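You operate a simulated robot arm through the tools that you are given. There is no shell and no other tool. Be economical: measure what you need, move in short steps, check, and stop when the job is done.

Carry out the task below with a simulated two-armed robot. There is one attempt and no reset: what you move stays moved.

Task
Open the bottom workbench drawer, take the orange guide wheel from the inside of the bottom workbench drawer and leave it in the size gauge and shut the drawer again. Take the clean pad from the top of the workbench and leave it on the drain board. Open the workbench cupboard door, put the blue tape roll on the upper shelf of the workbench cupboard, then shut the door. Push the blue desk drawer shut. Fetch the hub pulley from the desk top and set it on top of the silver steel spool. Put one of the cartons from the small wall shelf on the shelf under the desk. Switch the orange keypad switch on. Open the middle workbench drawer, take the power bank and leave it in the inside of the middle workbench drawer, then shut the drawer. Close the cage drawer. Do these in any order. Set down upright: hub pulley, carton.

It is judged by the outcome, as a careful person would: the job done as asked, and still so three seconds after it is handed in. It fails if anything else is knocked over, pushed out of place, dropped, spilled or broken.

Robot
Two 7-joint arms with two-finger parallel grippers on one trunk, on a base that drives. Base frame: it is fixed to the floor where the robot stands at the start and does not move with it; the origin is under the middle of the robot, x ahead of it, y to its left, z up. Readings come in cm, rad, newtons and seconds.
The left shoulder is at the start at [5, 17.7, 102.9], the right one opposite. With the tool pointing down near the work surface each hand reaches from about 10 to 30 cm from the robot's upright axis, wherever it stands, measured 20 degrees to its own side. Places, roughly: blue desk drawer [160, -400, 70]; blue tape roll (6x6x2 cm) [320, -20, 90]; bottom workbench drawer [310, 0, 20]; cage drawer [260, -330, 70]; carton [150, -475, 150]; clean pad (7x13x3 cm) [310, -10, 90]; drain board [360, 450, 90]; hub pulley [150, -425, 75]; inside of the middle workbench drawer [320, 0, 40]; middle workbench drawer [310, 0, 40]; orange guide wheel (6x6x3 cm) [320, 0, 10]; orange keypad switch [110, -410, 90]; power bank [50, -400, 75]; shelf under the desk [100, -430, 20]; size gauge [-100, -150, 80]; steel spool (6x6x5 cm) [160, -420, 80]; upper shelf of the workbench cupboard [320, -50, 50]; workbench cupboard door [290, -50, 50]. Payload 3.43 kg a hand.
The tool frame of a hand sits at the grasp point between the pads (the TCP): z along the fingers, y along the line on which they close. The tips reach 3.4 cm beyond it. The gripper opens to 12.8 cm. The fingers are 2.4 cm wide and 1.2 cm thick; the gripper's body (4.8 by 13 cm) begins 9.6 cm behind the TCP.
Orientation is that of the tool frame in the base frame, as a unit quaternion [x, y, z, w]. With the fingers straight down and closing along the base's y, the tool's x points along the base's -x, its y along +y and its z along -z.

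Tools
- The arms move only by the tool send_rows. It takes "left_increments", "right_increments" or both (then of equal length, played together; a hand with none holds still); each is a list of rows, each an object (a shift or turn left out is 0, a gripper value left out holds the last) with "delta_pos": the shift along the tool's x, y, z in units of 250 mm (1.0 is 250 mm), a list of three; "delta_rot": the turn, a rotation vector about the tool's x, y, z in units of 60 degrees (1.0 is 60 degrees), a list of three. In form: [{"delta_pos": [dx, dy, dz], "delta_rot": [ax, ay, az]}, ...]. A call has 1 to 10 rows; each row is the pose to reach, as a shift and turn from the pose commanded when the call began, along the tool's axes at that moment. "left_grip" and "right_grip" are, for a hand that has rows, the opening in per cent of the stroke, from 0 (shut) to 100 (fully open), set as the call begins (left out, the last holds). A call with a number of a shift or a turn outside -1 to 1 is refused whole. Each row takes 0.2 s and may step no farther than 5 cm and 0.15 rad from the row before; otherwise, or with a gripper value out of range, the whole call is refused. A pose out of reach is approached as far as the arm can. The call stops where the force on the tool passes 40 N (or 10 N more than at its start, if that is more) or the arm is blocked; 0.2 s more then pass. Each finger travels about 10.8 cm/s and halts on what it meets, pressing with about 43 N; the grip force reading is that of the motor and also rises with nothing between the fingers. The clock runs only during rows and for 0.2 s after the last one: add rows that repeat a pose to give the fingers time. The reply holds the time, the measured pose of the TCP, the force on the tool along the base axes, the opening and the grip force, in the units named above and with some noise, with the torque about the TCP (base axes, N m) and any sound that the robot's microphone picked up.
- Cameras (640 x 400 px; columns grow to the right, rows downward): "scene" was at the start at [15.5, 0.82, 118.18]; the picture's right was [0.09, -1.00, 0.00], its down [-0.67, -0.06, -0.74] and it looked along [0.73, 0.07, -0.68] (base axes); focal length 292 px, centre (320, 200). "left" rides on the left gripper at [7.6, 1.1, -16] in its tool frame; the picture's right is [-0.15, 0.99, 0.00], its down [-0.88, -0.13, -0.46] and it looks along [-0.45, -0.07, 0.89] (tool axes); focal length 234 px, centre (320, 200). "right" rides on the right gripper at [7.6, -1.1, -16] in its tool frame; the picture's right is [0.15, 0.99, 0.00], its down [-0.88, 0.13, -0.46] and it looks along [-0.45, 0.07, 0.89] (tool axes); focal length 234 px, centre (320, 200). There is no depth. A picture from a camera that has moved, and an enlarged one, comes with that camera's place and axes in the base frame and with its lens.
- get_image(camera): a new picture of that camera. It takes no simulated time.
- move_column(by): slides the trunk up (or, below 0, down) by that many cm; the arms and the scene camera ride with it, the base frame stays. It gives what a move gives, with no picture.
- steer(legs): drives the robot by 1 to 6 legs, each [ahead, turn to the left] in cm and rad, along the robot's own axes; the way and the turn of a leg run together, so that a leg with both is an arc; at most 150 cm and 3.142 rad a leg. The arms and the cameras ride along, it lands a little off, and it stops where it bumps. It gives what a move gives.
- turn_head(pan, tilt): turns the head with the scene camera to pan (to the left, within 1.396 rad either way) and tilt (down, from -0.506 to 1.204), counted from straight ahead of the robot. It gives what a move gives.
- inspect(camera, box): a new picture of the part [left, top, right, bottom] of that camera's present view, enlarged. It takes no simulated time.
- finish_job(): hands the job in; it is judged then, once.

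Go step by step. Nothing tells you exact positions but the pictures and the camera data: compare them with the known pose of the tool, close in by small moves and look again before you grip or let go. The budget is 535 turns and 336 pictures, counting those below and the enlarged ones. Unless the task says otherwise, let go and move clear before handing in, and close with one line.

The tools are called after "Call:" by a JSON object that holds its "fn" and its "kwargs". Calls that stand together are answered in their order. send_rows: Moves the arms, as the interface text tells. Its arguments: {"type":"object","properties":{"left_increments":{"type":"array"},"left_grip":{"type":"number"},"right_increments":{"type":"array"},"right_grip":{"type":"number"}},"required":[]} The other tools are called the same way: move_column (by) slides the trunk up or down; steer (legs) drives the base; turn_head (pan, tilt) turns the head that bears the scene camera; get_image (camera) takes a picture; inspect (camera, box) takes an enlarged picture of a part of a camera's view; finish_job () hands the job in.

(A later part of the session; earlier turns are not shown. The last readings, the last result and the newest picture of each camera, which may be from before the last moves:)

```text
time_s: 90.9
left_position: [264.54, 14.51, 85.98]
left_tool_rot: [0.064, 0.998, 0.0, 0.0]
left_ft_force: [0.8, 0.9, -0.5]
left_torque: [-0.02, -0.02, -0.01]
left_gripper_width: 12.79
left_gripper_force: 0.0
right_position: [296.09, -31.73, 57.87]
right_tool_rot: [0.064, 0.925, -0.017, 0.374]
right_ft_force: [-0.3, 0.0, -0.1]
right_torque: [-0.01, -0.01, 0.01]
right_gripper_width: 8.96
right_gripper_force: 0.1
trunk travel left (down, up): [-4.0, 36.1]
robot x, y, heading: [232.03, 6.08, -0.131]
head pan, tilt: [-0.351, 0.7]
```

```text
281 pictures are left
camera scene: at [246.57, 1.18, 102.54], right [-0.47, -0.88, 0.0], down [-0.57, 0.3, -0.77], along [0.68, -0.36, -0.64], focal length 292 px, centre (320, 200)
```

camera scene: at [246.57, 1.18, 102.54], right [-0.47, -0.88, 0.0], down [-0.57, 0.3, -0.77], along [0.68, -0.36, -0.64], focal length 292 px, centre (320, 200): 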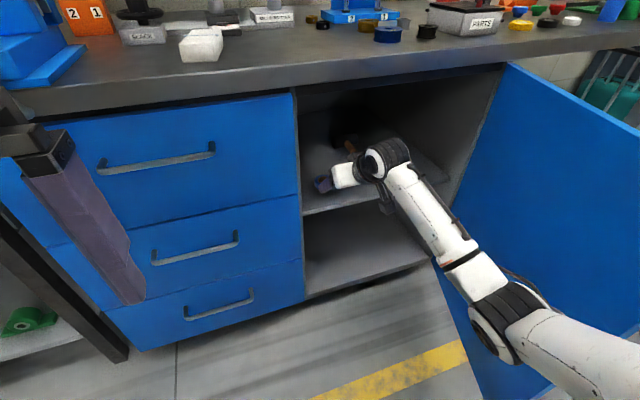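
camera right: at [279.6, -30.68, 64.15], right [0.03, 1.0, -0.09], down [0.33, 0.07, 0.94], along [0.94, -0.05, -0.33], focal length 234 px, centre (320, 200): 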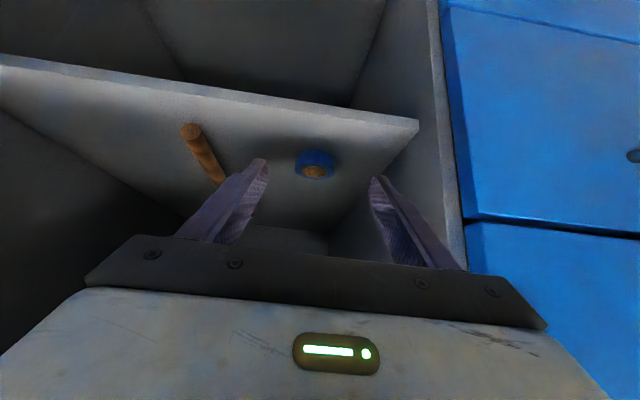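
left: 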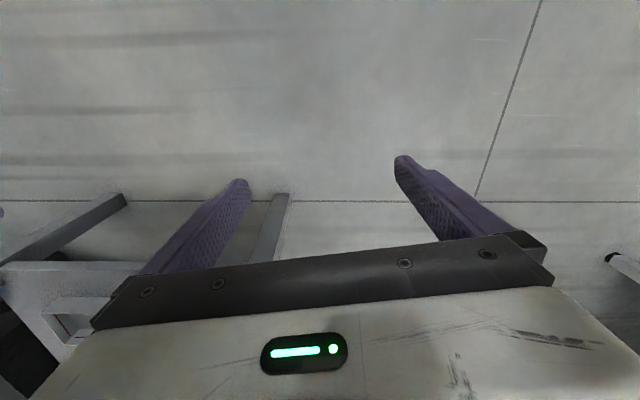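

The tape rests flat on the upper shelf. I back away to get the hand out, then will straddle the door's free edge to swing it shut.

Call:
{"fn": "steer", "kwargs": {"legs": [[-20, 0]]}}

Call:
{"fn": "send_rows", "kwargs": {"right_increments": [{"delta_pos": [0, 0, -0.15], "delta_rot": [0, -0.125, 0]}, {"delta_pos": [0, 0, -0.3], "delta_rot": [0, -0.25, 0]}, {"delta_pos": [0, 0, -0.45], "delta_rot": [0, -0.375, 0]}, {"delta_pos": [0, 0, -0.5], "delta_rot": [0, -0.5, 0]}, {"delta_pos": [0, 0, -0.5], "delta_rot": [0, -0.625, 0]}, {"delta_pos": [0, 0, -0.5], "delta_rot": [0, -0.75, 0]}], "right_grip": 100}}

Call:
{"fn": "turn_head", "kwargs": {"pan": -0.9, "tilt": 0.85}}

Call:
{"fn": "get_image", "kwargs": {"camera": "scene"}}

```text
time_s: 92.5
left_position: [244.23, 17.25, 85.91]
left_tool_rot: [0.063, 0.998, -0.001, 0.0]
left_ft_force: [0.5, 0.3, -0.7]
left_torque: [0.01, 0.01, 0.01]
left_gripper_width: 12.81
left_gripper_force: 0.1
right_position: [276.04, -28.94, 57.97]
right_tool_rot: [0.062, 0.925, -0.016, 0.374]
right_ft_force: [0.5, -0.4, 0.2]
right_torque: [0.0, 0.0, -0.01]
right_gripper_width: 8.96
right_gripper_force: 0.1
trunk travel left (down, up): [-4.0, 36.1]
robot x, y, heading: [211.14, 8.7, -0.13]
head pan, tilt: [-0.351, 0.7]
```

```text
time_s: 93.9
left_position: [244.18, 17.22, 85.9]
left_tool_rot: [0.064, 0.998, -0.001, -0.001]
left_ft_force: [0.5, 0.2, -0.9]
left_torque: [0.0, 0.03, 0.0]
left_gripper_width: 12.8
left_gripper_force: 0.0
right_position: [267.3, -27.92, 66.9]
right_tool_rot: [0.051, 0.711, -0.039, 0.7]
right_ft_force: [-0.4, 0.0, 0.3]
right_torque: [-0.01, 0.01, -0.01]
right_gripper_width: 12.78
right_gripper_force: 0.1
trunk travel left (down, up): [-4.0, 36.1]
robot x, y, heading: [211.46, 8.78, -0.129]
head pan, tilt: [-0.351, 0.7]
```

```text
time_s: 94.9
left_position: [244.2, 17.31, 85.97]
left_tool_rot: [0.063, 0.998, 0.0, 0.0]
left_ft_force: [-0.1, 0.0, -0.3]
left_torque: [-0.03, 0.0, 0.01]
left_gripper_width: 12.81
left_gripper_force: 0.0
right_position: [267.49, -27.98, 66.9]
right_tool_rot: [0.053, 0.711, -0.04, 0.7]
right_ft_force: [0.2, -0.4, 0.1]
right_torque: [-0.01, 0.03, 0.01]
right_gripper_width: 12.82
right_gripper_force: 0.0
trunk travel left (down, up): [-4.0, 36.1]
robot x, y, heading: [211.71, 8.59, -0.131]
head pan, tilt: [-0.901, 0.85]
```

```text
280 pictures are left
camera scene: at [222.82, 1.14, 101.32], right [-0.86, -0.51, 0.0], down [-0.39, 0.64, -0.66], along [0.34, -0.57, -0.75], focal length 292 px, centre (320, 200)
```

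scene: 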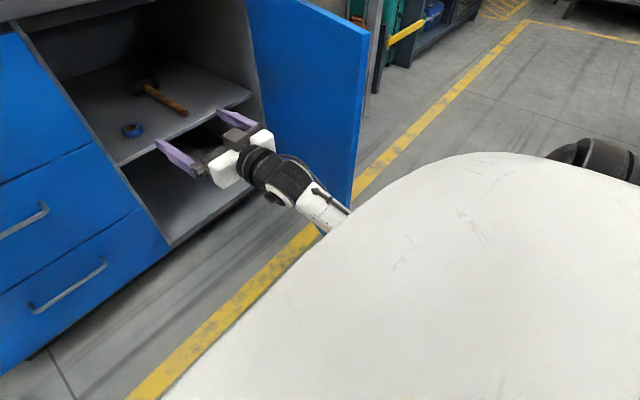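

Call:
{"fn": "send_rows", "kwargs": {"right_increments": [{"delta_pos": [0, -0.085, -0.165], "delta_rot": [0.05, 0, 0]}, {"delta_pos": [0, -0.17, -0.33], "delta_rot": [0.11, 0, 0]}, {"delta_pos": [0, -0.255, -0.495], "delta_rot": [0.17, 0, 0]}, {"delta_pos": [0, -0.34, -0.66], "delta_rot": [0.23, 0, 0]}, {"delta_pos": [0, -0.43, -0.825], "delta_rot": [0.29, 0, 0]}, {"delta_pos": [0, -0.52, -0.99], "delta_rot": [0.34, 0, 0]}]}}

Call:
{"fn": "get_image", "kwargs": {"camera": "scene"}}

Call:
{"fn": "get_image", "kwargs": {"camera": "right"}}

```text
time_s: 96.3
left_position: [244.19, 17.38, 86.03]
left_tool_rot: [0.062, 0.998, -0.001, 0.0]
left_ft_force: [-0.3, 0.0, -0.3]
left_torque: [0.01, 0.0, 0.01]
left_gripper_width: 12.78
left_gripper_force: 0.1
right_position: [241.3, -37.54, 67.43]
right_tool_rot: [0.175, 0.693, -0.165, 0.68]
right_ft_force: [0.5, 0.4, 1.0]
right_torque: [0.01, -0.01, 0.03]
right_gripper_width: 12.8
right_gripper_force: 0.1
trunk travel left (down, up): [-4.0, 36.1]
robot x, y, heading: [211.58, 8.42, -0.137]
head pan, tilt: [-0.901, 0.85]
```

```text
279 pictures are left
camera scene: at [222.82, 1.14, 101.31], right [-0.86, -0.51, 0.0], down [-0.38, 0.65, -0.66], along [0.34, -0.57, -0.75], focal length 292 px, centre (320, 200)
```

scene: 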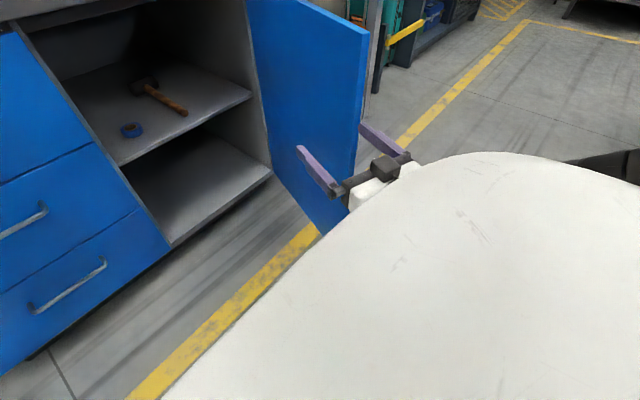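

```text
278 pictures are left
camera right: at [226.62, -30.94, 60.14], right [0.46, 0.88, -0.14], down [-0.33, 0.31, 0.89], along [0.82, -0.36, 0.43], focal length 234 px, centre (320, 200)
```

right: 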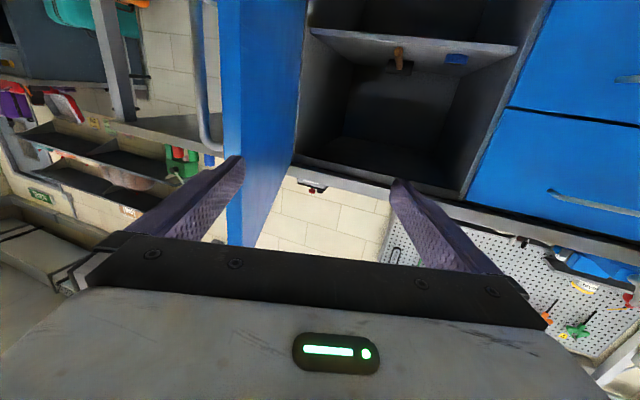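

Call:
{"fn": "send_rows", "kwargs": {"right_increments": [{"delta_pos": [0, -0.1, -0.1]}, {"delta_pos": [0, -0.25, -0.1]}, {"delta_pos": [0, -0.36, -0.1]}]}}

Call:
{"fn": "get_image", "kwargs": {"camera": "right"}}

```text
time_s: 97.1
left_position: [244.33, 17.34, 85.96]
left_tool_rot: [0.063, 0.998, -0.001, 0.0]
left_ft_force: [0.2, 0.0, -0.1]
left_torque: [0.02, -0.01, 0.01]
left_gripper_width: 12.8
left_gripper_force: 0.1
right_position: [235.0, -44.38, 67.19]
right_tool_rot: [0.175, 0.693, -0.164, 0.68]
right_ft_force: [-0.7, -0.2, 0.9]
right_torque: [0.0, 0.0, 0.0]
right_gripper_width: 12.81
right_gripper_force: 0.0
trunk travel left (down, up): [-4.0, 36.1]
robot x, y, heading: [211.46, 8.7, -0.134]
head pan, tilt: [-0.901, 0.85]
```

```text
277 pictures are left
camera right: at [220.17, -37.68, 60.01], right [0.46, 0.88, -0.14], down [-0.33, 0.31, 0.89], along [0.82, -0.36, 0.43], focal length 234 px, centre (320, 200)
```

right: 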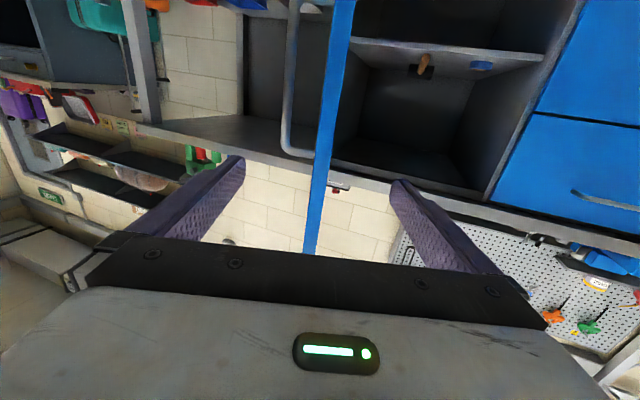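

The door edge is centred between the fingers. I raise the hand above the handle, slide forward to straddle, and swing left.

Call:
{"fn": "send_rows", "kwargs": {"right_increments": [{"delta_pos": [-0.16, 0, 0]}, {"delta_pos": [-0.3, 0, 0.1]}, {"delta_pos": [-0.3, 0, 0.25]}, {"delta_pos": [-0.3, 0, 0.34]}]}}

Call:
{"fn": "get_image", "kwargs": {"camera": "right"}}

```text
time_s: 98.1
left_position: [244.23, 17.33, 85.98]
left_tool_rot: [0.063, 0.998, -0.001, 0.0]
left_ft_force: [0.1, 0.3, 0.4]
left_torque: [-0.01, -0.04, 0.0]
left_gripper_width: 12.83
left_gripper_force: 0.0
right_position: [242.5, -48.57, 74.56]
right_tool_rot: [0.175, 0.693, -0.165, 0.68]
right_ft_force: [0.7, -0.1, -0.1]
right_torque: [0.01, 0.03, -0.01]
right_gripper_width: 12.79
right_gripper_force: 0.1
right hand out of reach, approached as far as the arm can: row 2
trunk travel left (down, up): [-4.0, 36.1]
robot x, y, heading: [211.75, 8.97, -0.13]
head pan, tilt: [-0.901, 0.85]
```

```text
276 pictures are left
camera right: at [227.85, -41.83, 67.43], right [0.46, 0.88, -0.14], down [-0.33, 0.31, 0.89], along [0.82, -0.36, 0.43], focal length 234 px, centre (320, 200)
```

right: 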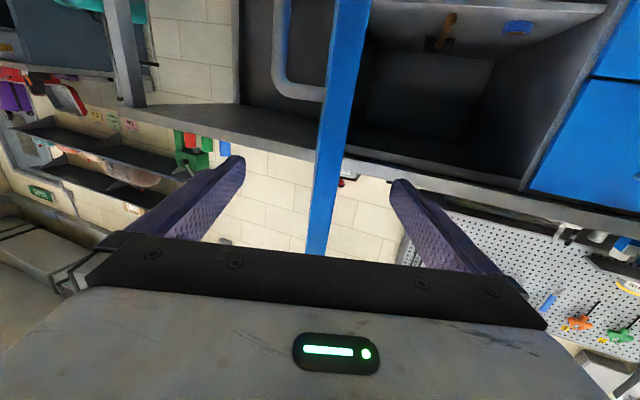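

Call:
{"fn": "send_rows", "kwargs": {"right_increments": [{"delta_pos": [0, 0, 0.03]}, {"delta_pos": [0, 0, 0.03]}, {"delta_pos": [0, 0.05, 0.03], "delta_rot": [0.03, 0, 0]}, {"delta_pos": [0, 0.12, 0.03], "delta_rot": [0.06, 0, 0]}, {"delta_pos": [0, 0.22, 0.04], "delta_rot": [0.1, 0, 0]}, {"delta_pos": [0, 0.32, 0.05], "delta_rot": [0.15, 0, 0]}, {"delta_pos": [0, 0.42, 0.07], "delta_rot": [0.19, 0, 0]}, {"delta_pos": [0, 0.52, 0.09], "delta_rot": [0.24, 0, 0]}, {"delta_pos": [0, 0.62, 0.12], "delta_rot": [0.28, 0, 0]}, {"delta_pos": [0, 0.72, 0.15], "delta_rot": [0.33, 0, 0]}], "right_grip": 35}}

Call:
{"fn": "get_image", "kwargs": {"camera": "right"}}

Call:
{"fn": "get_image", "kwargs": {"camera": "scene"}}

```text
time_s: 100.1
left_position: [244.2, 17.69, 86.25]
left_tool_rot: [0.063, 0.998, -0.004, 0.001]
left_ft_force: [-0.4, 0.2, -0.5]
left_torque: [-0.03, 0.0, 0.05]
left_gripper_width: 12.82
left_gripper_force: 0.1
right_position: [250.94, -38.05, 76.58]
right_tool_rot: [0.168, 0.663, -0.337, 0.647]
right_ft_force: [-0.3, -0.3, -0.2]
right_torque: [-0.02, 0.02, 0.02]
right_gripper_width: 4.47
right_gripper_force: 0.1
trunk travel left (down, up): [-4.0, 36.1]
robot x, y, heading: [211.52, 8.55, -0.133]
head pan, tilt: [-0.901, 0.85]
stopped in row 9 (right hand): the arm was blocked; the commanded pose is now the measured one
```

```text
275 pictures are left
camera right: at [237.56, -29.76, 68.46], right [0.64, 0.68, -0.37], down [-0.16, 0.58, 0.8], along [0.75, -0.45, 0.48], focal length 234 px, centre (320, 200)
```

right: 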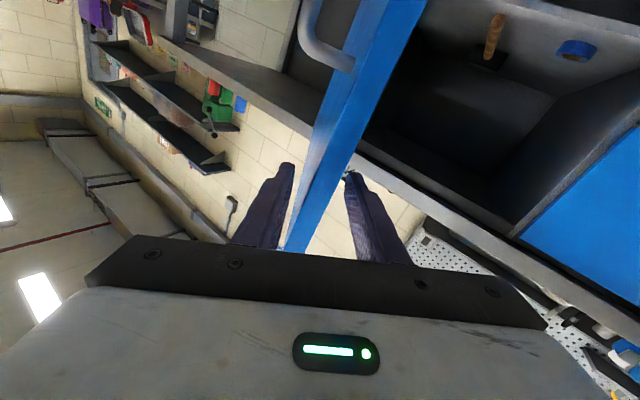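

```text
274 pictures are left
camera scene: at [222.78, 1.79, 101.69], right [-0.86, -0.51, 0.0], down [-0.38, 0.64, -0.67], along [0.34, -0.57, -0.75], focal length 292 px, centre (320, 200)
```

scene: 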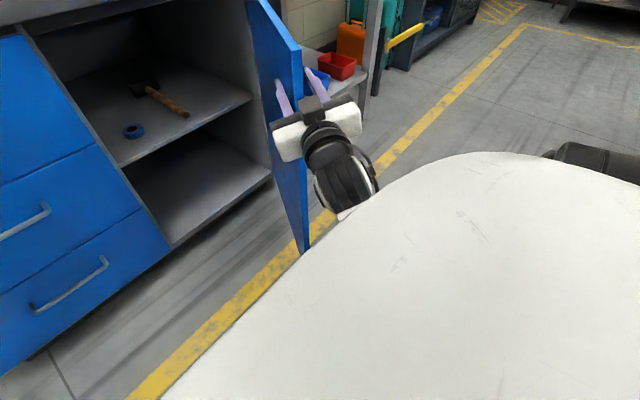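

The arm is folded against the body; turning the base left carries the hand forward-left just as the door needs, so I use that.

Call:
{"fn": "send_rows", "kwargs": {"right_increments": [{"delta_pos": [0, 0.03, 0]}, {"delta_pos": [0, 0.03, 0]}], "right_grip": 70}}

Call:
{"fn": "steer", "kwargs": {"legs": [[0, 0.3]]}}

Call:
{"fn": "get_image", "kwargs": {"camera": "scene"}}

Call:
{"fn": "get_image", "kwargs": {"camera": "right"}}

```text
time_s: 100.7
left_position: [244.03, 17.56, 86.32]
left_tool_rot: [0.063, 0.998, -0.004, 0.002]
left_ft_force: [-1.2, 0.6, -0.2]
left_torque: [0.01, 0.0, 0.0]
left_gripper_width: 12.81
left_gripper_force: 0.0
right_position: [251.29, -37.83, 76.5]
right_tool_rot: [0.159, 0.662, -0.346, 0.645]
right_ft_force: [-0.1, -0.5, 0.0]
right_torque: [-0.02, -0.02, -0.02]
right_gripper_width: 8.98
right_gripper_force: 0.1
trunk travel left (down, up): [-4.0, 36.1]
robot x, y, heading: [211.41, 8.66, -0.138]
head pan, tilt: [-0.901, 0.85]
```

```text
time_s: 102.0
left_position: [239.94, 26.9, 86.33]
left_tool_rot: [-0.087, 0.996, -0.005, 0.002]
left_ft_force: [1.3, 0.8, 0.8]
left_torque: [0.01, 0.0, -0.01]
left_gripper_width: 12.8
left_gripper_force: 0.1
right_position: [263.31, -23.88, 76.71]
right_tool_rot: [0.057, 0.678, -0.245, 0.691]
right_ft_force: [-1.2, -0.3, 0.1]
right_torque: [0.0, -0.01, 0.01]
right_gripper_width: 8.96
right_gripper_force: 0.1
trunk travel left (down, up): [-4.0, 36.1]
robot x, y, heading: [211.24, 8.71, 0.17]
head pan, tilt: [-0.901, 0.85]
```

```text
273 pictures are left
camera scene: at [224.22, 5.21, 101.74], right [-0.67, -0.74, 0.0], down [-0.56, 0.5, -0.67], along [0.49, -0.45, -0.75], focal length 292 px, centre (320, 200)
```

scene: 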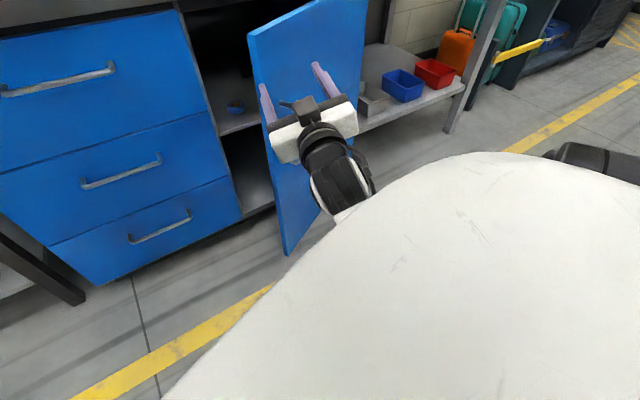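

```text
272 pictures are left
camera right: at [248.05, -20.22, 68.47], right [0.4, 0.83, -0.39], down [-0.33, 0.53, 0.78], along [0.85, -0.19, 0.48], focal length 234 px, centre (320, 200)
```

right: 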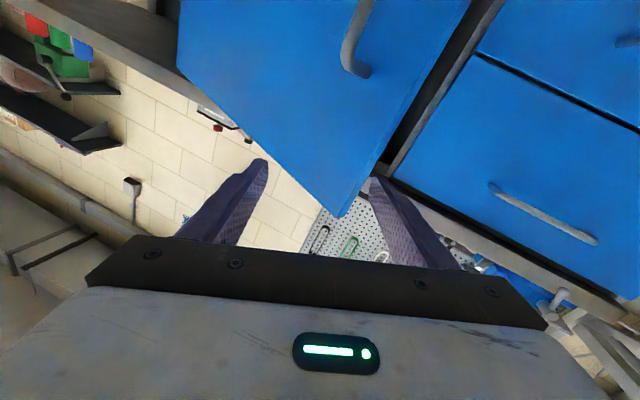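

The door is now about 30° open with its outer face toward the hand. I withdraw, close the fingers, and push it shut from outside.

Call:
{"fn": "send_rows", "kwargs": {"right_increments": [{"delta_pos": [0, 0, -0.12]}, {"delta_pos": [0, 0, -0.24]}, {"delta_pos": [0.1, -0.1, -0.3]}, {"delta_pos": [0.15, -0.25, -0.3]}], "right_grip": 0}}

Call:
{"fn": "steer", "kwargs": {"legs": [[0, -0.2]]}}

Call:
{"fn": "turn_head", "kwargs": {"pan": -0.5, "tilt": 0.7}}

Call:
{"fn": "get_image", "kwargs": {"camera": "scene"}}

```text
time_s: 102.7
left_position: [240.09, 26.92, 86.12]
left_tool_rot: [-0.087, 0.996, -0.005, 0.0]
left_ft_force: [-1.1, -0.1, 0.2]
left_torque: [-0.03, 0.01, 0.04]
left_gripper_width: 12.8
left_gripper_force: 0.1
right_position: [261.36, -21.47, 83.0]
right_tool_rot: [0.003, 0.597, -0.283, 0.75]
right_ft_force: [-1.0, -0.2, 0.3]
right_torque: [0.02, 0.0, 0.0]
right_gripper_width: 0.0
right_gripper_force: 32.6
right hand out of reach, approached as far as the arm can: row 2, 3
trunk travel left (down, up): [-4.0, 36.1]
robot x, y, heading: [211.79, 8.92, 0.169]
head pan, tilt: [-0.901, 0.85]
stopped in row 3 (right hand): the arm was blocked; the commanded pose is now the measured one
```

```text
time_s: 103.8
left_position: [243.14, 20.91, 86.17]
left_tool_rot: [0.012, 1.0, -0.005, 0.001]
left_ft_force: [0.5, 0.9, 1.3]
left_torque: [0.01, -0.01, 0.02]
left_gripper_width: 12.81
left_gripper_force: 0.1
right_position: [254.37, -30.53, 83.0]
right_tool_rot: [0.062, 0.595, -0.355, 0.718]
right_ft_force: [-0.6, 0.3, -0.7]
right_torque: [0.04, 0.0, 0.0]
right_gripper_width: 0.0
right_gripper_force: 33.0
trunk travel left (down, up): [-4.0, 36.1]
robot x, y, heading: [211.6, 8.76, -0.028]
head pan, tilt: [-0.901, 0.85]
```

```text
time_s: 104.7
left_position: [243.28, 21.09, 86.12]
left_tool_rot: [0.012, 1.0, -0.005, 0.001]
left_ft_force: [0.2, 0.0, -0.2]
left_torque: [0.01, 0.0, -0.01]
left_gripper_width: 12.79
left_gripper_force: 0.0
right_position: [254.44, -30.49, 83.07]
right_tool_rot: [0.063, 0.594, -0.356, 0.718]
right_ft_force: [-0.2, -1.2, 0.4]
right_torque: [0.03, 0.01, 0.02]
right_gripper_width: 0.0
right_gripper_force: 33.4
trunk travel left (down, up): [-4.0, 36.1]
robot x, y, heading: [211.62, 8.69, -0.032]
head pan, tilt: [-0.499, 0.7]
```

```text
271 pictures are left
camera scene: at [226.14, 4.97, 102.84], right [-0.51, -0.86, 0.01], down [-0.56, 0.32, -0.77], along [0.66, -0.39, -0.64], focal length 292 px, centre (320, 200)
```

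scene: 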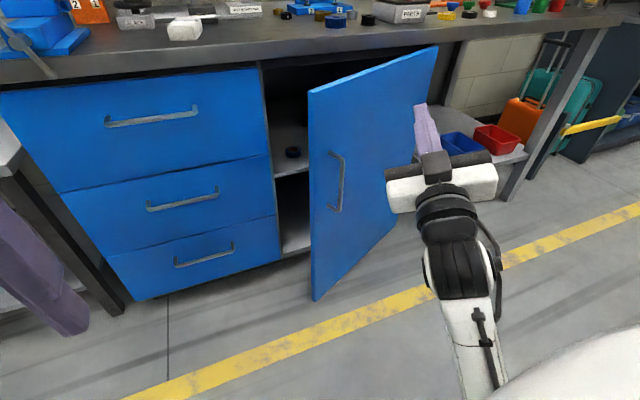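

Call:
{"fn": "send_rows", "kwargs": {"right_increments": [{"delta_pos": [0.12, 0.044, -0.038], "delta_rot": [-0.092, 0.03, 0.067]}, {"delta_pos": [0.24, 0.089, -0.076], "delta_rot": [-0.184, 0.059, 0.134]}, {"delta_pos": [0.36, 0.133, -0.115], "delta_rot": [-0.276, 0.089, 0.2]}, {"delta_pos": [0.48, 0.177, -0.153], "delta_rot": [-0.368, 0.119, 0.268]}, {"delta_pos": [0.6, 0.222, -0.19], "delta_rot": [-0.46, 0.148, 0.336]}, {"delta_pos": [0.718, 0.266, -0.229], "delta_rot": [-0.552, 0.178, 0.403]}]}}

Call:
{"fn": "get_image", "kwargs": {"camera": "scene"}}

```text
time_s: 106.1
left_position: [243.15, 20.57, 85.87]
left_tool_rot: [0.012, 1.0, -0.001, 0.0]
left_ft_force: [0.4, 0.1, 0.3]
left_torque: [-0.03, -0.06, -0.02]
left_gripper_width: 12.81
left_gripper_force: 0.1
right_position: [254.39, -30.89, 62.43]
right_tool_rot: [0.015, 0.707, -0.007, 0.707]
right_ft_force: [-0.1, 0.8, 0.2]
right_torque: [0.0, -0.01, -0.03]
right_gripper_width: 0.0
right_gripper_force: 32.5
trunk travel left (down, up): [-4.0, 36.1]
robot x, y, heading: [211.71, 8.99, -0.029]
head pan, tilt: [-0.499, 0.7]
```

```text
270 pictures are left
camera scene: at [226.16, 4.33, 102.53], right [-0.5, -0.86, 0.0], down [-0.56, 0.33, -0.76], along [0.66, -0.39, -0.64], focal length 292 px, centre (320, 200)
```

scene: 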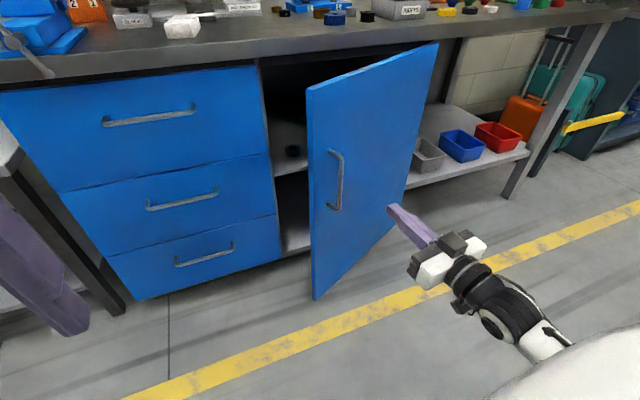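

Call:
{"fn": "send_rows", "kwargs": {"right_increments": [{"delta_pos": [0, -0.14, 0.12]}, {"delta_pos": [0, -0.28, 0.24]}, {"delta_pos": [0, -0.28, 0.36]}, {"delta_pos": [0, -0.28, 0.48]}, {"delta_pos": [0, -0.28, 0.58]}, {"delta_pos": [0, -0.28, 0.68]}, {"delta_pos": [0, -0.28, 0.78]}, {"delta_pos": [0, -0.28, 0.88]}, {"delta_pos": [0, -0.28, 0.98]}]}}

Call:
{"fn": "get_image", "kwargs": {"camera": "scene"}}

```text
time_s: 108.1
left_position: [243.14, 20.73, 85.86]
left_tool_rot: [0.012, 1.0, 0.0, 0.0]
left_ft_force: [0.3, 0.7, -0.3]
left_torque: [0.02, -0.02, 0.0]
left_gripper_width: 12.78
left_gripper_force: 0.0
right_position: [278.68, -38.53, 62.45]
right_tool_rot: [0.014, 0.708, -0.007, 0.706]
right_ft_force: [1.3, -0.2, 0.4]
right_torque: [0.01, -0.02, -0.03]
right_gripper_width: 0.01
right_gripper_force: 32.4
trunk travel left (down, up): [-4.0, 36.1]
robot x, y, heading: [211.58, 9.18, -0.032]
head pan, tilt: [-0.499, 0.7]
```

```text
269 pictures are left
camera scene: at [226.16, 4.32, 102.54], right [-0.5, -0.86, 0.0], down [-0.56, 0.33, -0.76], along [0.66, -0.39, -0.64], focal length 292 px, centre (320, 200)
```

scene: 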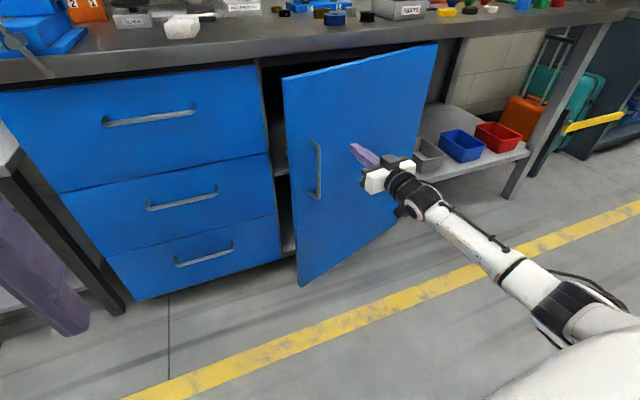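

Pushing closed. I continue by driving forward gently.

Call:
{"fn": "steer", "kwargs": {"legs": [[11, 0]]}}

Call:
{"fn": "get_image", "kwargs": {"camera": "scene"}}

```text
time_s: 109.3
left_position: [254.05, 20.31, 85.94]
left_tool_rot: [0.011, 1.0, -0.001, 0.001]
left_ft_force: [-0.5, -0.1, 0.2]
left_torque: [0.0, 0.01, -0.01]
left_gripper_width: 12.77
left_gripper_force: 0.0
right_position: [289.61, -38.79, 62.39]
right_tool_rot: [0.013, 0.707, -0.008, 0.707]
right_ft_force: [0.7, 0.1, -0.2]
right_torque: [0.0, 0.02, -0.01]
right_gripper_width: 0.0
right_gripper_force: 33.1
trunk travel left (down, up): [-4.0, 36.1]
robot x, y, heading: [222.67, 8.54, -0.027]
head pan, tilt: [-0.499, 0.7]
```

```text
268 pictures are left
camera scene: at [237.09, 4.01, 102.54], right [-0.5, -0.86, 0.0], down [-0.56, 0.32, -0.77], along [0.66, -0.39, -0.64], focal length 292 px, centre (320, 200)
```

scene: 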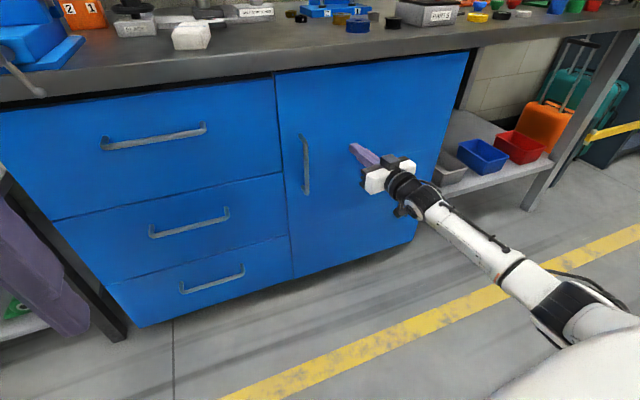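

Call:
{"fn": "send_rows", "kwargs": {"right_increments": [{"delta_pos": [0, 0, 0.05]}, {"delta_pos": [0, 0, 0.1]}, {"delta_pos": [0, 0, 0.15]}]}}

Call:
{"fn": "inspect", "kwargs": {"camera": "scene", "box": [220, 40, 480, 290]}}

```text
time_s: 109.7
left_position: [253.98, 20.15, 85.99]
left_tool_rot: [0.013, 1.0, -0.001, 0.001]
left_ft_force: [-0.1, -0.7, -0.6]
left_torque: [0.01, 0.0, -0.03]
left_gripper_width: 12.81
left_gripper_force: 0.2
right_position: [290.43, -38.78, 62.46]
right_tool_rot: [0.012, 0.706, -0.007, 0.708]
right_ft_force: [-10.8, 3.5, 2.2]
right_torque: [0.0, -0.07, -0.01]
right_gripper_width: 0.03
right_gripper_force: 32.9
trunk travel left (down, up): [-4.0, 36.1]
robot x, y, heading: [222.23, 8.52, -0.031]
head pan, tilt: [-0.499, 0.7]
stopped in row 2 (right hand): the force on the tool passed its limit (the readings are from after the stop); the commanded pose is now the measured one
```

```text
1.60 times, centred on (350, 165) of scene
camera zoom: at [236.98, 4.02, 102.56], right [-0.51, -0.86, 0.0], down [-0.56, 0.33, -0.77], along [0.66, -0.39, -0.64], focal length 467 px, centre (272, 256)
```

zoom: 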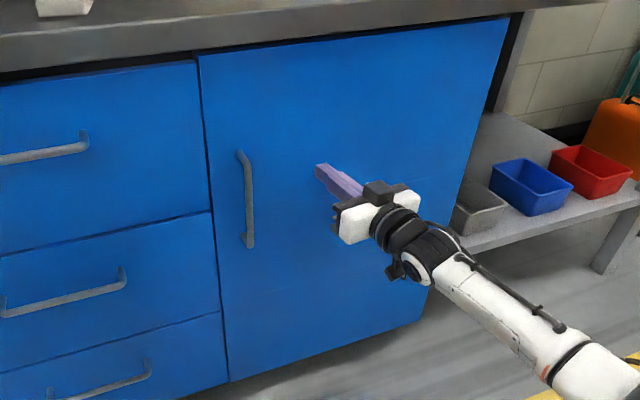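

The cupboard is shut. Next the bottom drawer: I retract, shift the base left so the right hand faces the drawer handles, and roll the hand for horizontal bars.

Call:
{"fn": "send_rows", "kwargs": {"right_increments": [{"delta_pos": [0, 0, -0.18]}, {"delta_pos": [0, 0.05, -0.36]}, {"delta_pos": [0, 0.1, -0.54]}, {"delta_pos": [0, 0.15, -0.72]}, {"delta_pos": [0, 0.2, -0.9]}]}}

Call:
{"fn": "steer", "kwargs": {"legs": [[-12, 0], [0, 1.02], [27, 0], [0, -1.13]]}}

Call:
{"fn": "move_column", "kwargs": {"by": -4}}

Call:
{"fn": "turn_head", "kwargs": {"pan": -0.2, "tilt": 0.65}}

Call:
{"fn": "get_image", "kwargs": {"camera": "scene"}}

```text
time_s: 110.9
left_position: [254.07, 20.23, 86.05]
left_tool_rot: [0.012, 1.0, -0.001, 0.0]
left_ft_force: [-0.5, 0.0, -0.2]
left_torque: [-0.01, 0.0, -0.03]
left_gripper_width: 12.77
left_gripper_force: 0.2
right_position: [268.19, -32.92, 62.46]
right_tool_rot: [0.012, 0.707, -0.008, 0.707]
right_ft_force: [-0.6, 0.0, -0.5]
right_torque: [0.02, 0.01, -0.01]
right_gripper_width: 0.0
right_gripper_force: 33.0
trunk travel left (down, up): [-4.0, 36.1]
robot x, y, heading: [222.42, 8.43, -0.029]
head pan, tilt: [-0.499, 0.7]
```

```text
time_s: 119.1
left_position: [257.74, 40.25, 85.97]
left_tool_rot: [0.062, 0.998, -0.001, 0.0]
left_ft_force: [0.4, -0.9, -0.4]
left_torque: [0.04, 0.03, 0.0]
left_gripper_width: 12.8
left_gripper_force: 0.0
right_position: [266.8, -14.08, 62.38]
right_tool_rot: [0.047, 0.706, -0.041, 0.706]
right_ft_force: [0.1, 0.4, 0.1]
right_torque: [0.02, -0.02, -0.02]
right_gripper_width: 0.0
right_gripper_force: 33.2
trunk travel left (down, up): [-4.0, 36.1]
robot x, y, heading: [225.02, 31.72, -0.126]
head pan, tilt: [-0.499, 0.7]
```

```text
time_s: 119.9
left_position: [257.82, 40.28, 81.96]
left_tool_rot: [0.061, 0.998, 0.0, 0.0]
left_ft_force: [-0.3, 0.9, -0.2]
left_torque: [0.0, 0.02, 0.01]
left_gripper_width: 12.79
left_gripper_force: 0.0
right_position: [266.81, -14.14, 58.38]
right_tool_rot: [0.047, 0.706, -0.041, 0.706]
right_ft_force: [-0.1, 0.0, 0.6]
right_torque: [-0.01, 0.02, 0.02]
right_gripper_width: 0.0
right_gripper_force: 33.6
trunk travel left (down, up): [0.0, 40.1]
robot x, y, heading: [225.41, 31.74, -0.13]
head pan, tilt: [-0.499, 0.7]
```

```text
time_s: 120.7
left_position: [257.72, 40.29, 82.04]
left_tool_rot: [0.061, 0.998, -0.001, 0.0]
left_ft_force: [1.2, 0.0, 0.3]
left_torque: [-0.02, 0.02, 0.0]
left_gripper_width: 12.81
left_gripper_force: 0.0
right_position: [266.75, -14.1, 58.39]
right_tool_rot: [0.048, 0.706, -0.041, 0.706]
right_ft_force: [-0.2, -0.3, 0.7]
right_torque: [0.01, 0.02, -0.01]
right_gripper_width: 0.02
right_gripper_force: 33.3
trunk travel left (down, up): [0.0, 40.1]
robot x, y, heading: [225.31, 31.62, -0.127]
head pan, tilt: [-0.201, 0.649]
```

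```text
266 pictures are left
camera scene: at [240.63, 27.95, 98.97], right [-0.32, -0.95, 0.0], down [-0.57, 0.2, -0.8], along [0.75, -0.26, -0.6], focal length 292 px, centre (320, 200)
```

scene: 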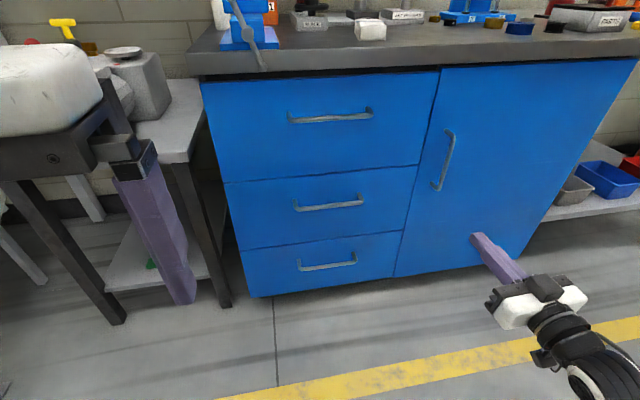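

Call:
{"fn": "send_rows", "kwargs": {"right_increments": [{"delta_pos": [0.05, 0, 0], "delta_rot": [0, 0, 0.125]}, {"delta_pos": [0.1, 0, 0], "delta_rot": [0, 0, 0.25]}, {"delta_pos": [0.15, 0, 0], "delta_rot": [0, 0, 0.375]}, {"delta_pos": [0.2, 0, 0], "delta_rot": [0, 0, 0.5]}, {"delta_pos": [0.25, 0, 0], "delta_rot": [0, 0, 0.625]}, {"delta_pos": [0.3, 0, 0], "delta_rot": [0, 0, 0.75]}], "right_grip": 50}}

Call:
{"fn": "send_rows", "kwargs": {"right_increments": [{"delta_pos": [0, 0, 0], "delta_rot": [0, 0, 0.125]}, {"delta_pos": [0, 0, 0], "delta_rot": [0, 0, 0.25]}, {"delta_pos": [0, 0, 0], "delta_rot": [0, 0, 0.375]}, {"delta_pos": [0, 0, 0], "delta_rot": [0, 0, 0.5]}, {"delta_pos": [0, 0, 0], "delta_rot": [0, 0, 0.625]}, {"delta_pos": [0, 0, 0], "delta_rot": [0, 0, 0.75]}]}}

```text
time_s: 122.1
left_position: [257.86, 40.22, 81.9]
left_tool_rot: [0.061, 0.998, -0.001, -0.001]
left_ft_force: [0.2, -1.0, -0.1]
left_torque: [-0.01, 0.04, -0.01]
left_gripper_width: 12.79
left_gripper_force: 0.1
right_position: [266.75, -14.11, 50.85]
right_tool_rot: [0.314, 0.633, 0.233, 0.668]
right_ft_force: [-0.4, 0.5, -0.1]
right_torque: [-0.03, 0.0, -0.03]
right_gripper_width: 6.41
right_gripper_force: 0.0
trunk travel left (down, up): [0.0, 40.1]
robot x, y, heading: [225.46, 31.49, -0.127]
head pan, tilt: [-0.201, 0.649]
```

```text
time_s: 123.5
left_position: [257.76, 40.19, 81.88]
left_tool_rot: [0.061, 0.998, -0.001, 0.0]
left_ft_force: [-0.1, -0.6, -0.9]
left_torque: [-0.01, 0.0, 0.0]
left_gripper_width: 12.83
left_gripper_force: 0.0
right_position: [266.88, -14.07, 50.78]
right_tool_rot: [0.533, 0.465, 0.47, 0.528]
right_ft_force: [-0.1, 0.6, 0.1]
right_torque: [0.02, -0.05, 0.04]
right_gripper_width: 6.4
right_gripper_force: 0.0
trunk travel left (down, up): [0.0, 40.1]
robot x, y, heading: [225.21, 31.28, -0.13]
head pan, tilt: [-0.201, 0.649]
```

Call:
{"fn": "send_rows", "kwargs": {"right_increments": [{"delta_pos": [0.13, -0.1, 0.02], "delta_rot": [0.07, 0, 0]}, {"delta_pos": [0.26, -0.2, 0.04], "delta_rot": [0.14, 0, 0]}, {"delta_pos": [0.39, -0.3, 0.06], "delta_rot": [0.21, 0, 0]}, {"delta_pos": [0.52, -0.4, 0.08], "delta_rot": [0.28, 0, 0]}, {"delta_pos": [0.65, -0.5, 0.1], "delta_rot": [0.35, 0, 0]}, {"delta_pos": [0.78, -0.6, 0.12], "delta_rot": [0.42, 0, 0]}, {"delta_pos": [0.92, -0.72, 0.16], "delta_rot": [0.5, 0, 0]}]}}

Call:
{"fn": "get_image", "kwargs": {"camera": "right"}}

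Call:
{"fn": "get_image", "kwargs": {"camera": "scene"}}

```text
time_s: 124.8
left_position: [257.74, 40.15, 81.84]
left_tool_rot: [0.061, 0.998, 0.001, 0.0]
left_ft_force: [-1.8, -1.4, 0.4]
left_torque: [0.17, -0.2, -0.02]
left_gripper_width: 12.82
left_gripper_force: 0.2
right_position: [267.18, -4.86, 35.32]
right_tool_rot: [0.567, 0.627, 0.301, 0.442]
right_ft_force: [-0.1, -0.1, -0.2]
right_torque: [-0.03, -0.05, -0.04]
right_gripper_width: 6.41
right_gripper_force: 0.0
trunk travel left (down, up): [0.0, 40.1]
robot x, y, heading: [225.47, 31.77, -0.129]
head pan, tilt: [-0.201, 0.649]
stopped in row 6 (right hand): the arm was blocked; the commanded pose is now the measured one
```

```text
265 pictures are left
camera right: at [252.69, 4.46, 39.66], right [0.44, 0.32, 0.84], down [-0.38, -0.78, 0.5], along [0.81, -0.54, -0.23], focal length 234 px, centre (320, 200)
```

right: 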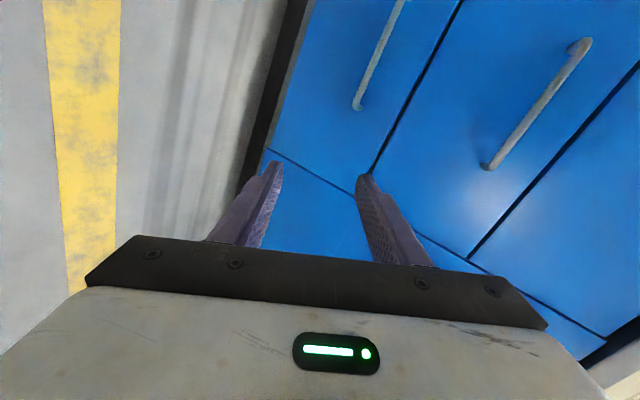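

```text
264 pictures are left
camera scene: at [240.64, 27.72, 98.84], right [-0.32, -0.95, 0.0], down [-0.57, 0.2, -0.8], along [0.75, -0.25, -0.61], focal length 292 px, centre (320, 200)
```

scene: 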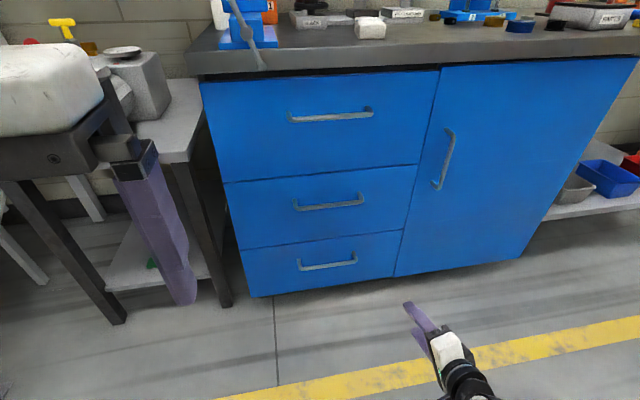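

Call:
{"fn": "send_rows", "kwargs": {"right_increments": [{"delta_pos": [-0.015, 0.067, 0.145]}, {"delta_pos": [-0.03, 0.134, 0.29]}, {"delta_pos": [-0.045, 0.2, 0.434]}, {"delta_pos": [0.09, 0.232, 0.434]}, {"delta_pos": [0.225, 0.265, 0.434]}, {"delta_pos": [0.36, 0.3, 0.434]}, {"delta_pos": [0.5, 0.33, 0.43]}]}}

Call:
{"fn": "get_image", "kwargs": {"camera": "scene"}}

```text
time_s: 125.5
left_position: [257.81, 40.21, 81.84]
left_tool_rot: [0.062, 0.998, -0.001, -0.001]
left_ft_force: [-0.2, -0.2, 0.4]
left_torque: [0.03, -0.03, 0.0]
left_gripper_width: 12.82
left_gripper_force: 0.0
right_position: [270.18, -7.48, 28.84]
right_tool_rot: [0.582, 0.662, 0.247, 0.403]
right_ft_force: [1.1, -0.6, -0.4]
right_torque: [0.02, 0.1, -0.01]
right_gripper_width: 6.41
right_gripper_force: 0.1
trunk travel left (down, up): [0.0, 40.1]
robot x, y, heading: [225.09, 31.6, -0.128]
head pan, tilt: [-0.201, 0.649]
stopped in row 3 (right hand): the arm was blocked; the commanded pose is now the measured one
```

```text
263 pictures are left
camera scene: at [240.74, 28.02, 98.85], right [-0.32, -0.95, 0.0], down [-0.57, 0.19, -0.8], along [0.75, -0.26, -0.61], focal length 292 px, centre (320, 200)
```

scene: 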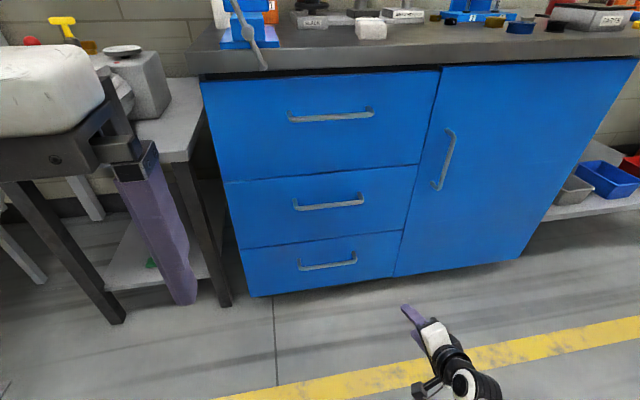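

Call:
{"fn": "turn_head", "kwargs": {"pan": -0.6, "tilt": 1.1}}

Call:
{"fn": "get_image", "kwargs": {"camera": "scene"}}

```text
time_s: 126.5
left_position: [257.65, 40.34, 81.96]
left_tool_rot: [0.062, 0.998, -0.001, 0.0]
left_ft_force: [0.2, 0.3, 0.0]
left_torque: [0.02, 0.01, 0.02]
left_gripper_width: 12.82
left_gripper_force: 0.0
right_position: [270.37, -7.31, 29.1]
right_tool_rot: [0.583, 0.659, 0.25, 0.404]
right_ft_force: [-0.3, -0.3, 0.0]
right_torque: [-0.01, 0.0, -0.02]
right_gripper_width: 6.4
right_gripper_force: 0.0
trunk travel left (down, up): [0.0, 40.1]
robot x, y, heading: [225.15, 31.56, -0.128]
head pan, tilt: [-0.6, 1.1]
```

```text
262 pictures are left
camera scene: at [237.11, 26.64, 95.56], right [-0.67, -0.75, 0.0], down [-0.67, 0.59, -0.46], along [0.34, -0.3, -0.89], focal length 292 px, centre (320, 200)
```

scene: 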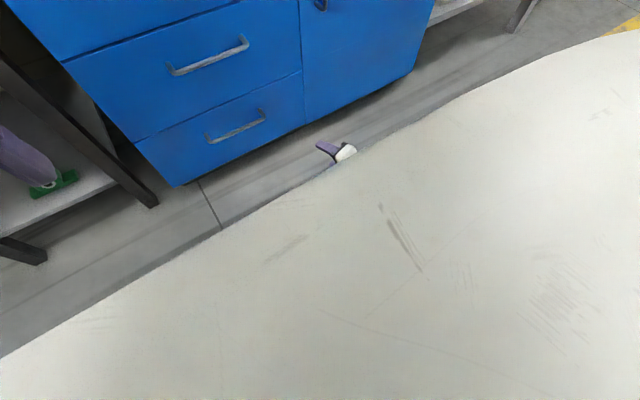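

The chest hides the arm and likely blocks it at this trunk height. I raise the trunk and retry the sideways move while squaring the hand.

Call:
{"fn": "move_column", "kwargs": {"by": 12}}

Call:
{"fn": "send_rows", "kwargs": {"right_increments": [{"delta_pos": [0.12, 0.01, 0.03], "delta_rot": [-0.01, 0.005, 0.05]}, {"delta_pos": [0.24, 0.02, 0.06], "delta_rot": [-0.02, 0.01, 0.1]}, {"delta_pos": [0.36, 0.03, 0.09], "delta_rot": [-0.03, 0.015, 0.15]}, {"delta_pos": [0.48, 0.04, 0.12], "delta_rot": [-0.04, 0.02, 0.2]}, {"delta_pos": [0.6, 0.05, 0.15], "delta_rot": [-0.058, 0.025, 0.255]}, {"delta_pos": [0.675, 0.06, 0.155], "delta_rot": [-0.058, 0.025, 0.255]}]}}

Call:
{"fn": "turn_head", "kwargs": {"pan": -0.2, "tilt": 0.8}}

Call:
{"fn": "get_image", "kwargs": {"camera": "scene"}}

```text
time_s: 128.0
left_position: [257.78, 40.14, 93.88]
left_tool_rot: [0.062, 0.998, 0.0, 0.001]
left_ft_force: [0.4, 0.0, -0.1]
left_torque: [0.02, 0.05, 0.01]
left_gripper_width: 12.79
left_gripper_force: 0.0
right_position: [270.51, -6.93, 41.07]
right_tool_rot: [0.583, 0.658, 0.253, 0.402]
right_ft_force: [0.5, -0.3, 0.0]
right_torque: [-0.03, 0.02, -0.03]
right_gripper_width: 6.42
right_gripper_force: 0.0
trunk travel left (down, up): [-12.0, 28.1]
robot x, y, heading: [224.86, 31.41, -0.129]
head pan, tilt: [-0.6, 1.1]
```

```text
time_s: 129.2
left_position: [257.76, 40.22, 93.88]
left_tool_rot: [0.062, 0.998, 0.0, -0.001]
left_ft_force: [-0.4, 0.3, -0.4]
left_torque: [-0.02, 0.03, -0.02]
left_gripper_width: 12.8
left_gripper_force: 0.0
right_position: [272.25, -1.6, 36.14]
right_tool_rot: [0.626, 0.602, 0.277, 0.412]
right_ft_force: [-0.3, 0.7, 1.1]
right_torque: [0.01, 0.04, -0.01]
right_gripper_width: 6.38
right_gripper_force: 0.0
trunk travel left (down, up): [-12.0, 28.1]
robot x, y, heading: [225.41, 31.41, -0.127]
head pan, tilt: [-0.6, 1.1]
stopped in row 6 (right hand): the arm was blocked; the commanded pose is now the measured one
```

```text
time_s: 130.0
left_position: [257.73, 40.25, 93.9]
left_tool_rot: [0.062, 0.998, 0.0, 0.001]
left_ft_force: [-0.6, 0.2, 0.7]
left_torque: [-0.03, 0.0, -0.01]
left_gripper_width: 12.79
left_gripper_force: 0.1
right_position: [272.28, -1.56, 36.06]
right_tool_rot: [0.626, 0.601, 0.277, 0.412]
right_ft_force: [0.9, -0.2, -0.2]
right_torque: [0.02, -0.04, -0.02]
right_gripper_width: 6.4
right_gripper_force: 0.1
trunk travel left (down, up): [-12.0, 28.1]
robot x, y, heading: [225.25, 31.82, -0.12]
head pan, tilt: [-0.201, 0.799]
```

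```text
261 pictures are left
camera scene: at [240.02, 28.12, 109.72], right [-0.32, -0.95, 0.0], down [-0.68, 0.23, -0.7], along [0.66, -0.23, -0.72], focal length 292 px, centre (320, 200)
```

scene: 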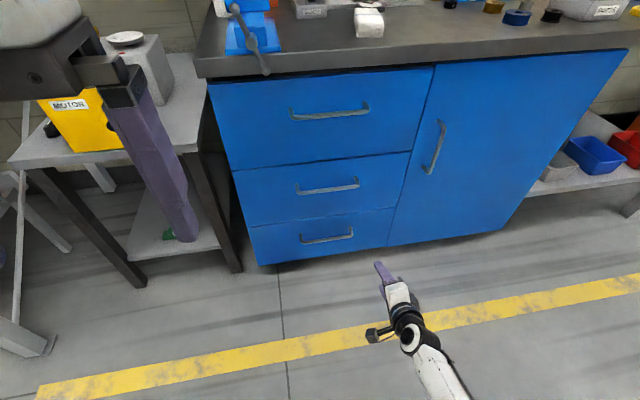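

Call:
{"fn": "steer", "kwargs": {"legs": [[0, 0.95], [14, 0], [0, -0.96]]}}

Call:
{"fn": "get_image", "kwargs": {"camera": "right"}}

Call:
{"fn": "get_image", "kwargs": {"camera": "scene"}}

```text
time_s: 136.2
left_position: [267.45, 50.41, 93.82]
left_tool_rot: [0.065, 0.998, 0.0, 0.0]
left_ft_force: [-0.3, -1.5, 0.0]
left_torque: [-0.02, -0.01, -0.02]
left_gripper_width: 12.8
left_gripper_force: 0.0
right_position: [281.78, 8.49, 36.04]
right_tool_rot: [0.627, 0.6, 0.276, 0.413]
right_ft_force: [0.1, 0.0, 0.0]
right_torque: [-0.02, -0.02, -0.02]
right_gripper_width: 6.38
right_gripper_force: 0.0
trunk travel left (down, up): [-12.0, 28.1]
robot x, y, heading: [234.66, 41.88, -0.138]
head pan, tilt: [-0.201, 0.799]
```

```text
260 pictures are left
camera right: at [268.77, 18.94, 42.11], right [0.54, 0.2, 0.82], down [-0.43, -0.77, 0.47], along [0.73, -0.6, -0.33], focal length 234 px, centre (320, 200)
```

right: 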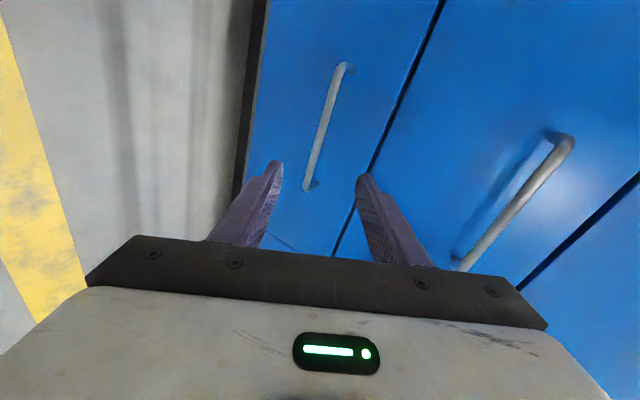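

```text
259 pictures are left
camera scene: at [249.65, 38.31, 109.72], right [-0.33, -0.94, 0.0], down [-0.68, 0.24, -0.7], along [0.66, -0.23, -0.72], focal length 292 px, centre (320, 200)
```

scene: 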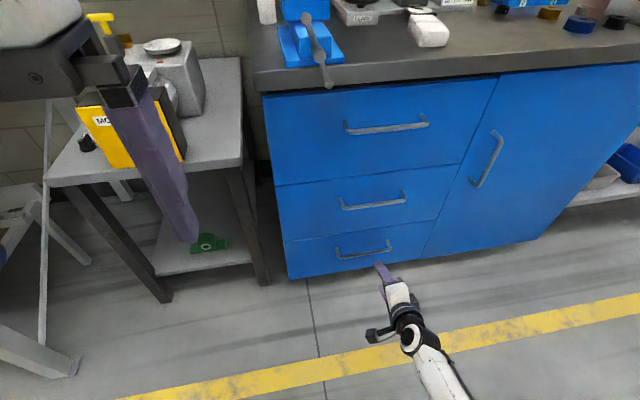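

Call:
{"fn": "send_rows", "kwargs": {"right_increments": [{"delta_pos": [0.02, 0.02, 0.12]}, {"delta_pos": [0.04, 0.04, 0.24]}, {"delta_pos": [0.059, 0.054, 0.36]}, {"delta_pos": [0.059, 0.054, 0.46]}]}}

Call:
{"fn": "get_image", "kwargs": {"camera": "right"}}

```text
time_s: 137.2
left_position: [267.52, 50.38, 93.98]
left_tool_rot: [0.064, 0.998, -0.001, 0.0]
left_ft_force: [0.1, 0.2, 0.4]
left_torque: [0.02, -0.01, 0.01]
left_gripper_width: 12.8
left_gripper_force: 0.0
right_position: [291.04, 7.94, 32.85]
right_tool_rot: [0.626, 0.6, 0.276, 0.414]
right_ft_force: [0.1, -0.1, -0.7]
right_torque: [0.0, -0.03, -0.04]
right_gripper_width: 6.39
right_gripper_force: 0.0
right hand out of reach, approached as far as the arm can: row 4
trunk travel left (down, up): [-12.0, 28.1]
robot x, y, heading: [234.86, 42.11, -0.13]
head pan, tilt: [-0.201, 0.799]
```

```text
258 pictures are left
camera right: at [278.12, 18.26, 38.82], right [0.54, 0.2, 0.82], down [-0.43, -0.77, 0.47], along [0.73, -0.6, -0.33], focal length 234 px, centre (320, 200)
```

right: 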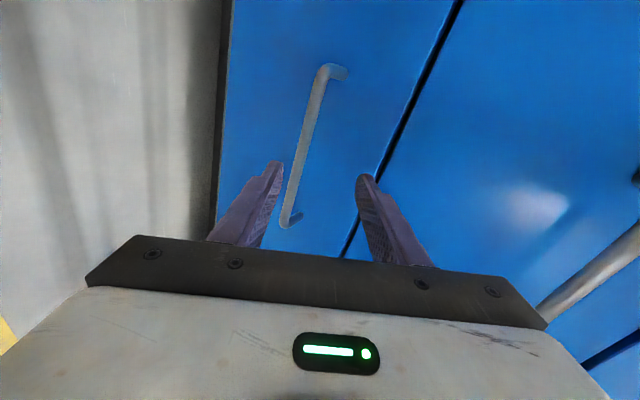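

Call:
{"fn": "move_column", "kwargs": {"by": -4.5}}

Call:
{"fn": "steer", "kwargs": {"legs": [[4.5, 0]]}}

Call:
{"fn": "get_image", "kwargs": {"camera": "right"}}

```text
time_s: 138.1
left_position: [267.38, 50.29, 89.45]
left_tool_rot: [0.065, 0.998, 0.0, 0.0]
left_ft_force: [0.5, -0.1, 0.4]
left_torque: [-0.01, 0.01, 0.03]
left_gripper_width: 12.78
left_gripper_force: 0.0
right_position: [291.2, 7.89, 28.17]
right_tool_rot: [0.627, 0.6, 0.276, 0.414]
right_ft_force: [0.3, 0.4, 0.5]
right_torque: [0.01, -0.03, -0.02]
right_gripper_width: 6.39
right_gripper_force: 0.0
trunk travel left (down, up): [-7.5, 32.6]
robot x, y, heading: [235.15, 41.61, -0.135]
head pan, tilt: [-0.201, 0.799]
```

```text
time_s: 139.0
left_position: [271.97, 49.78, 89.35]
left_tool_rot: [0.065, 0.998, 0.0, 0.0]
left_ft_force: [-0.8, 0.4, 0.1]
left_torque: [0.01, 0.02, -0.02]
left_gripper_width: 12.81
left_gripper_force: 0.1
right_position: [295.53, 7.31, 28.23]
right_tool_rot: [0.627, 0.6, 0.276, 0.413]
right_ft_force: [0.8, -0.3, -0.6]
right_torque: [-0.04, 0.02, 0.0]
right_gripper_width: 6.4
right_gripper_force: 0.1
trunk travel left (down, up): [-7.5, 32.6]
robot x, y, heading: [239.38, 41.07, -0.133]
head pan, tilt: [-0.201, 0.799]
```

```text
257 pictures are left
camera right: at [282.58, 17.76, 34.3], right [0.54, 0.2, 0.82], down [-0.43, -0.77, 0.47], along [0.73, -0.6, -0.33], focal length 234 px, centre (320, 200)
```

right: 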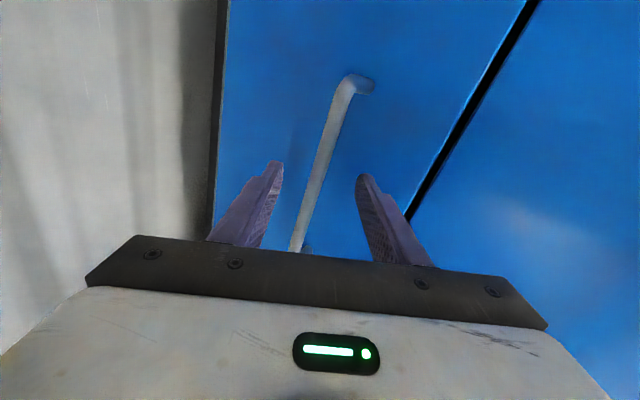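

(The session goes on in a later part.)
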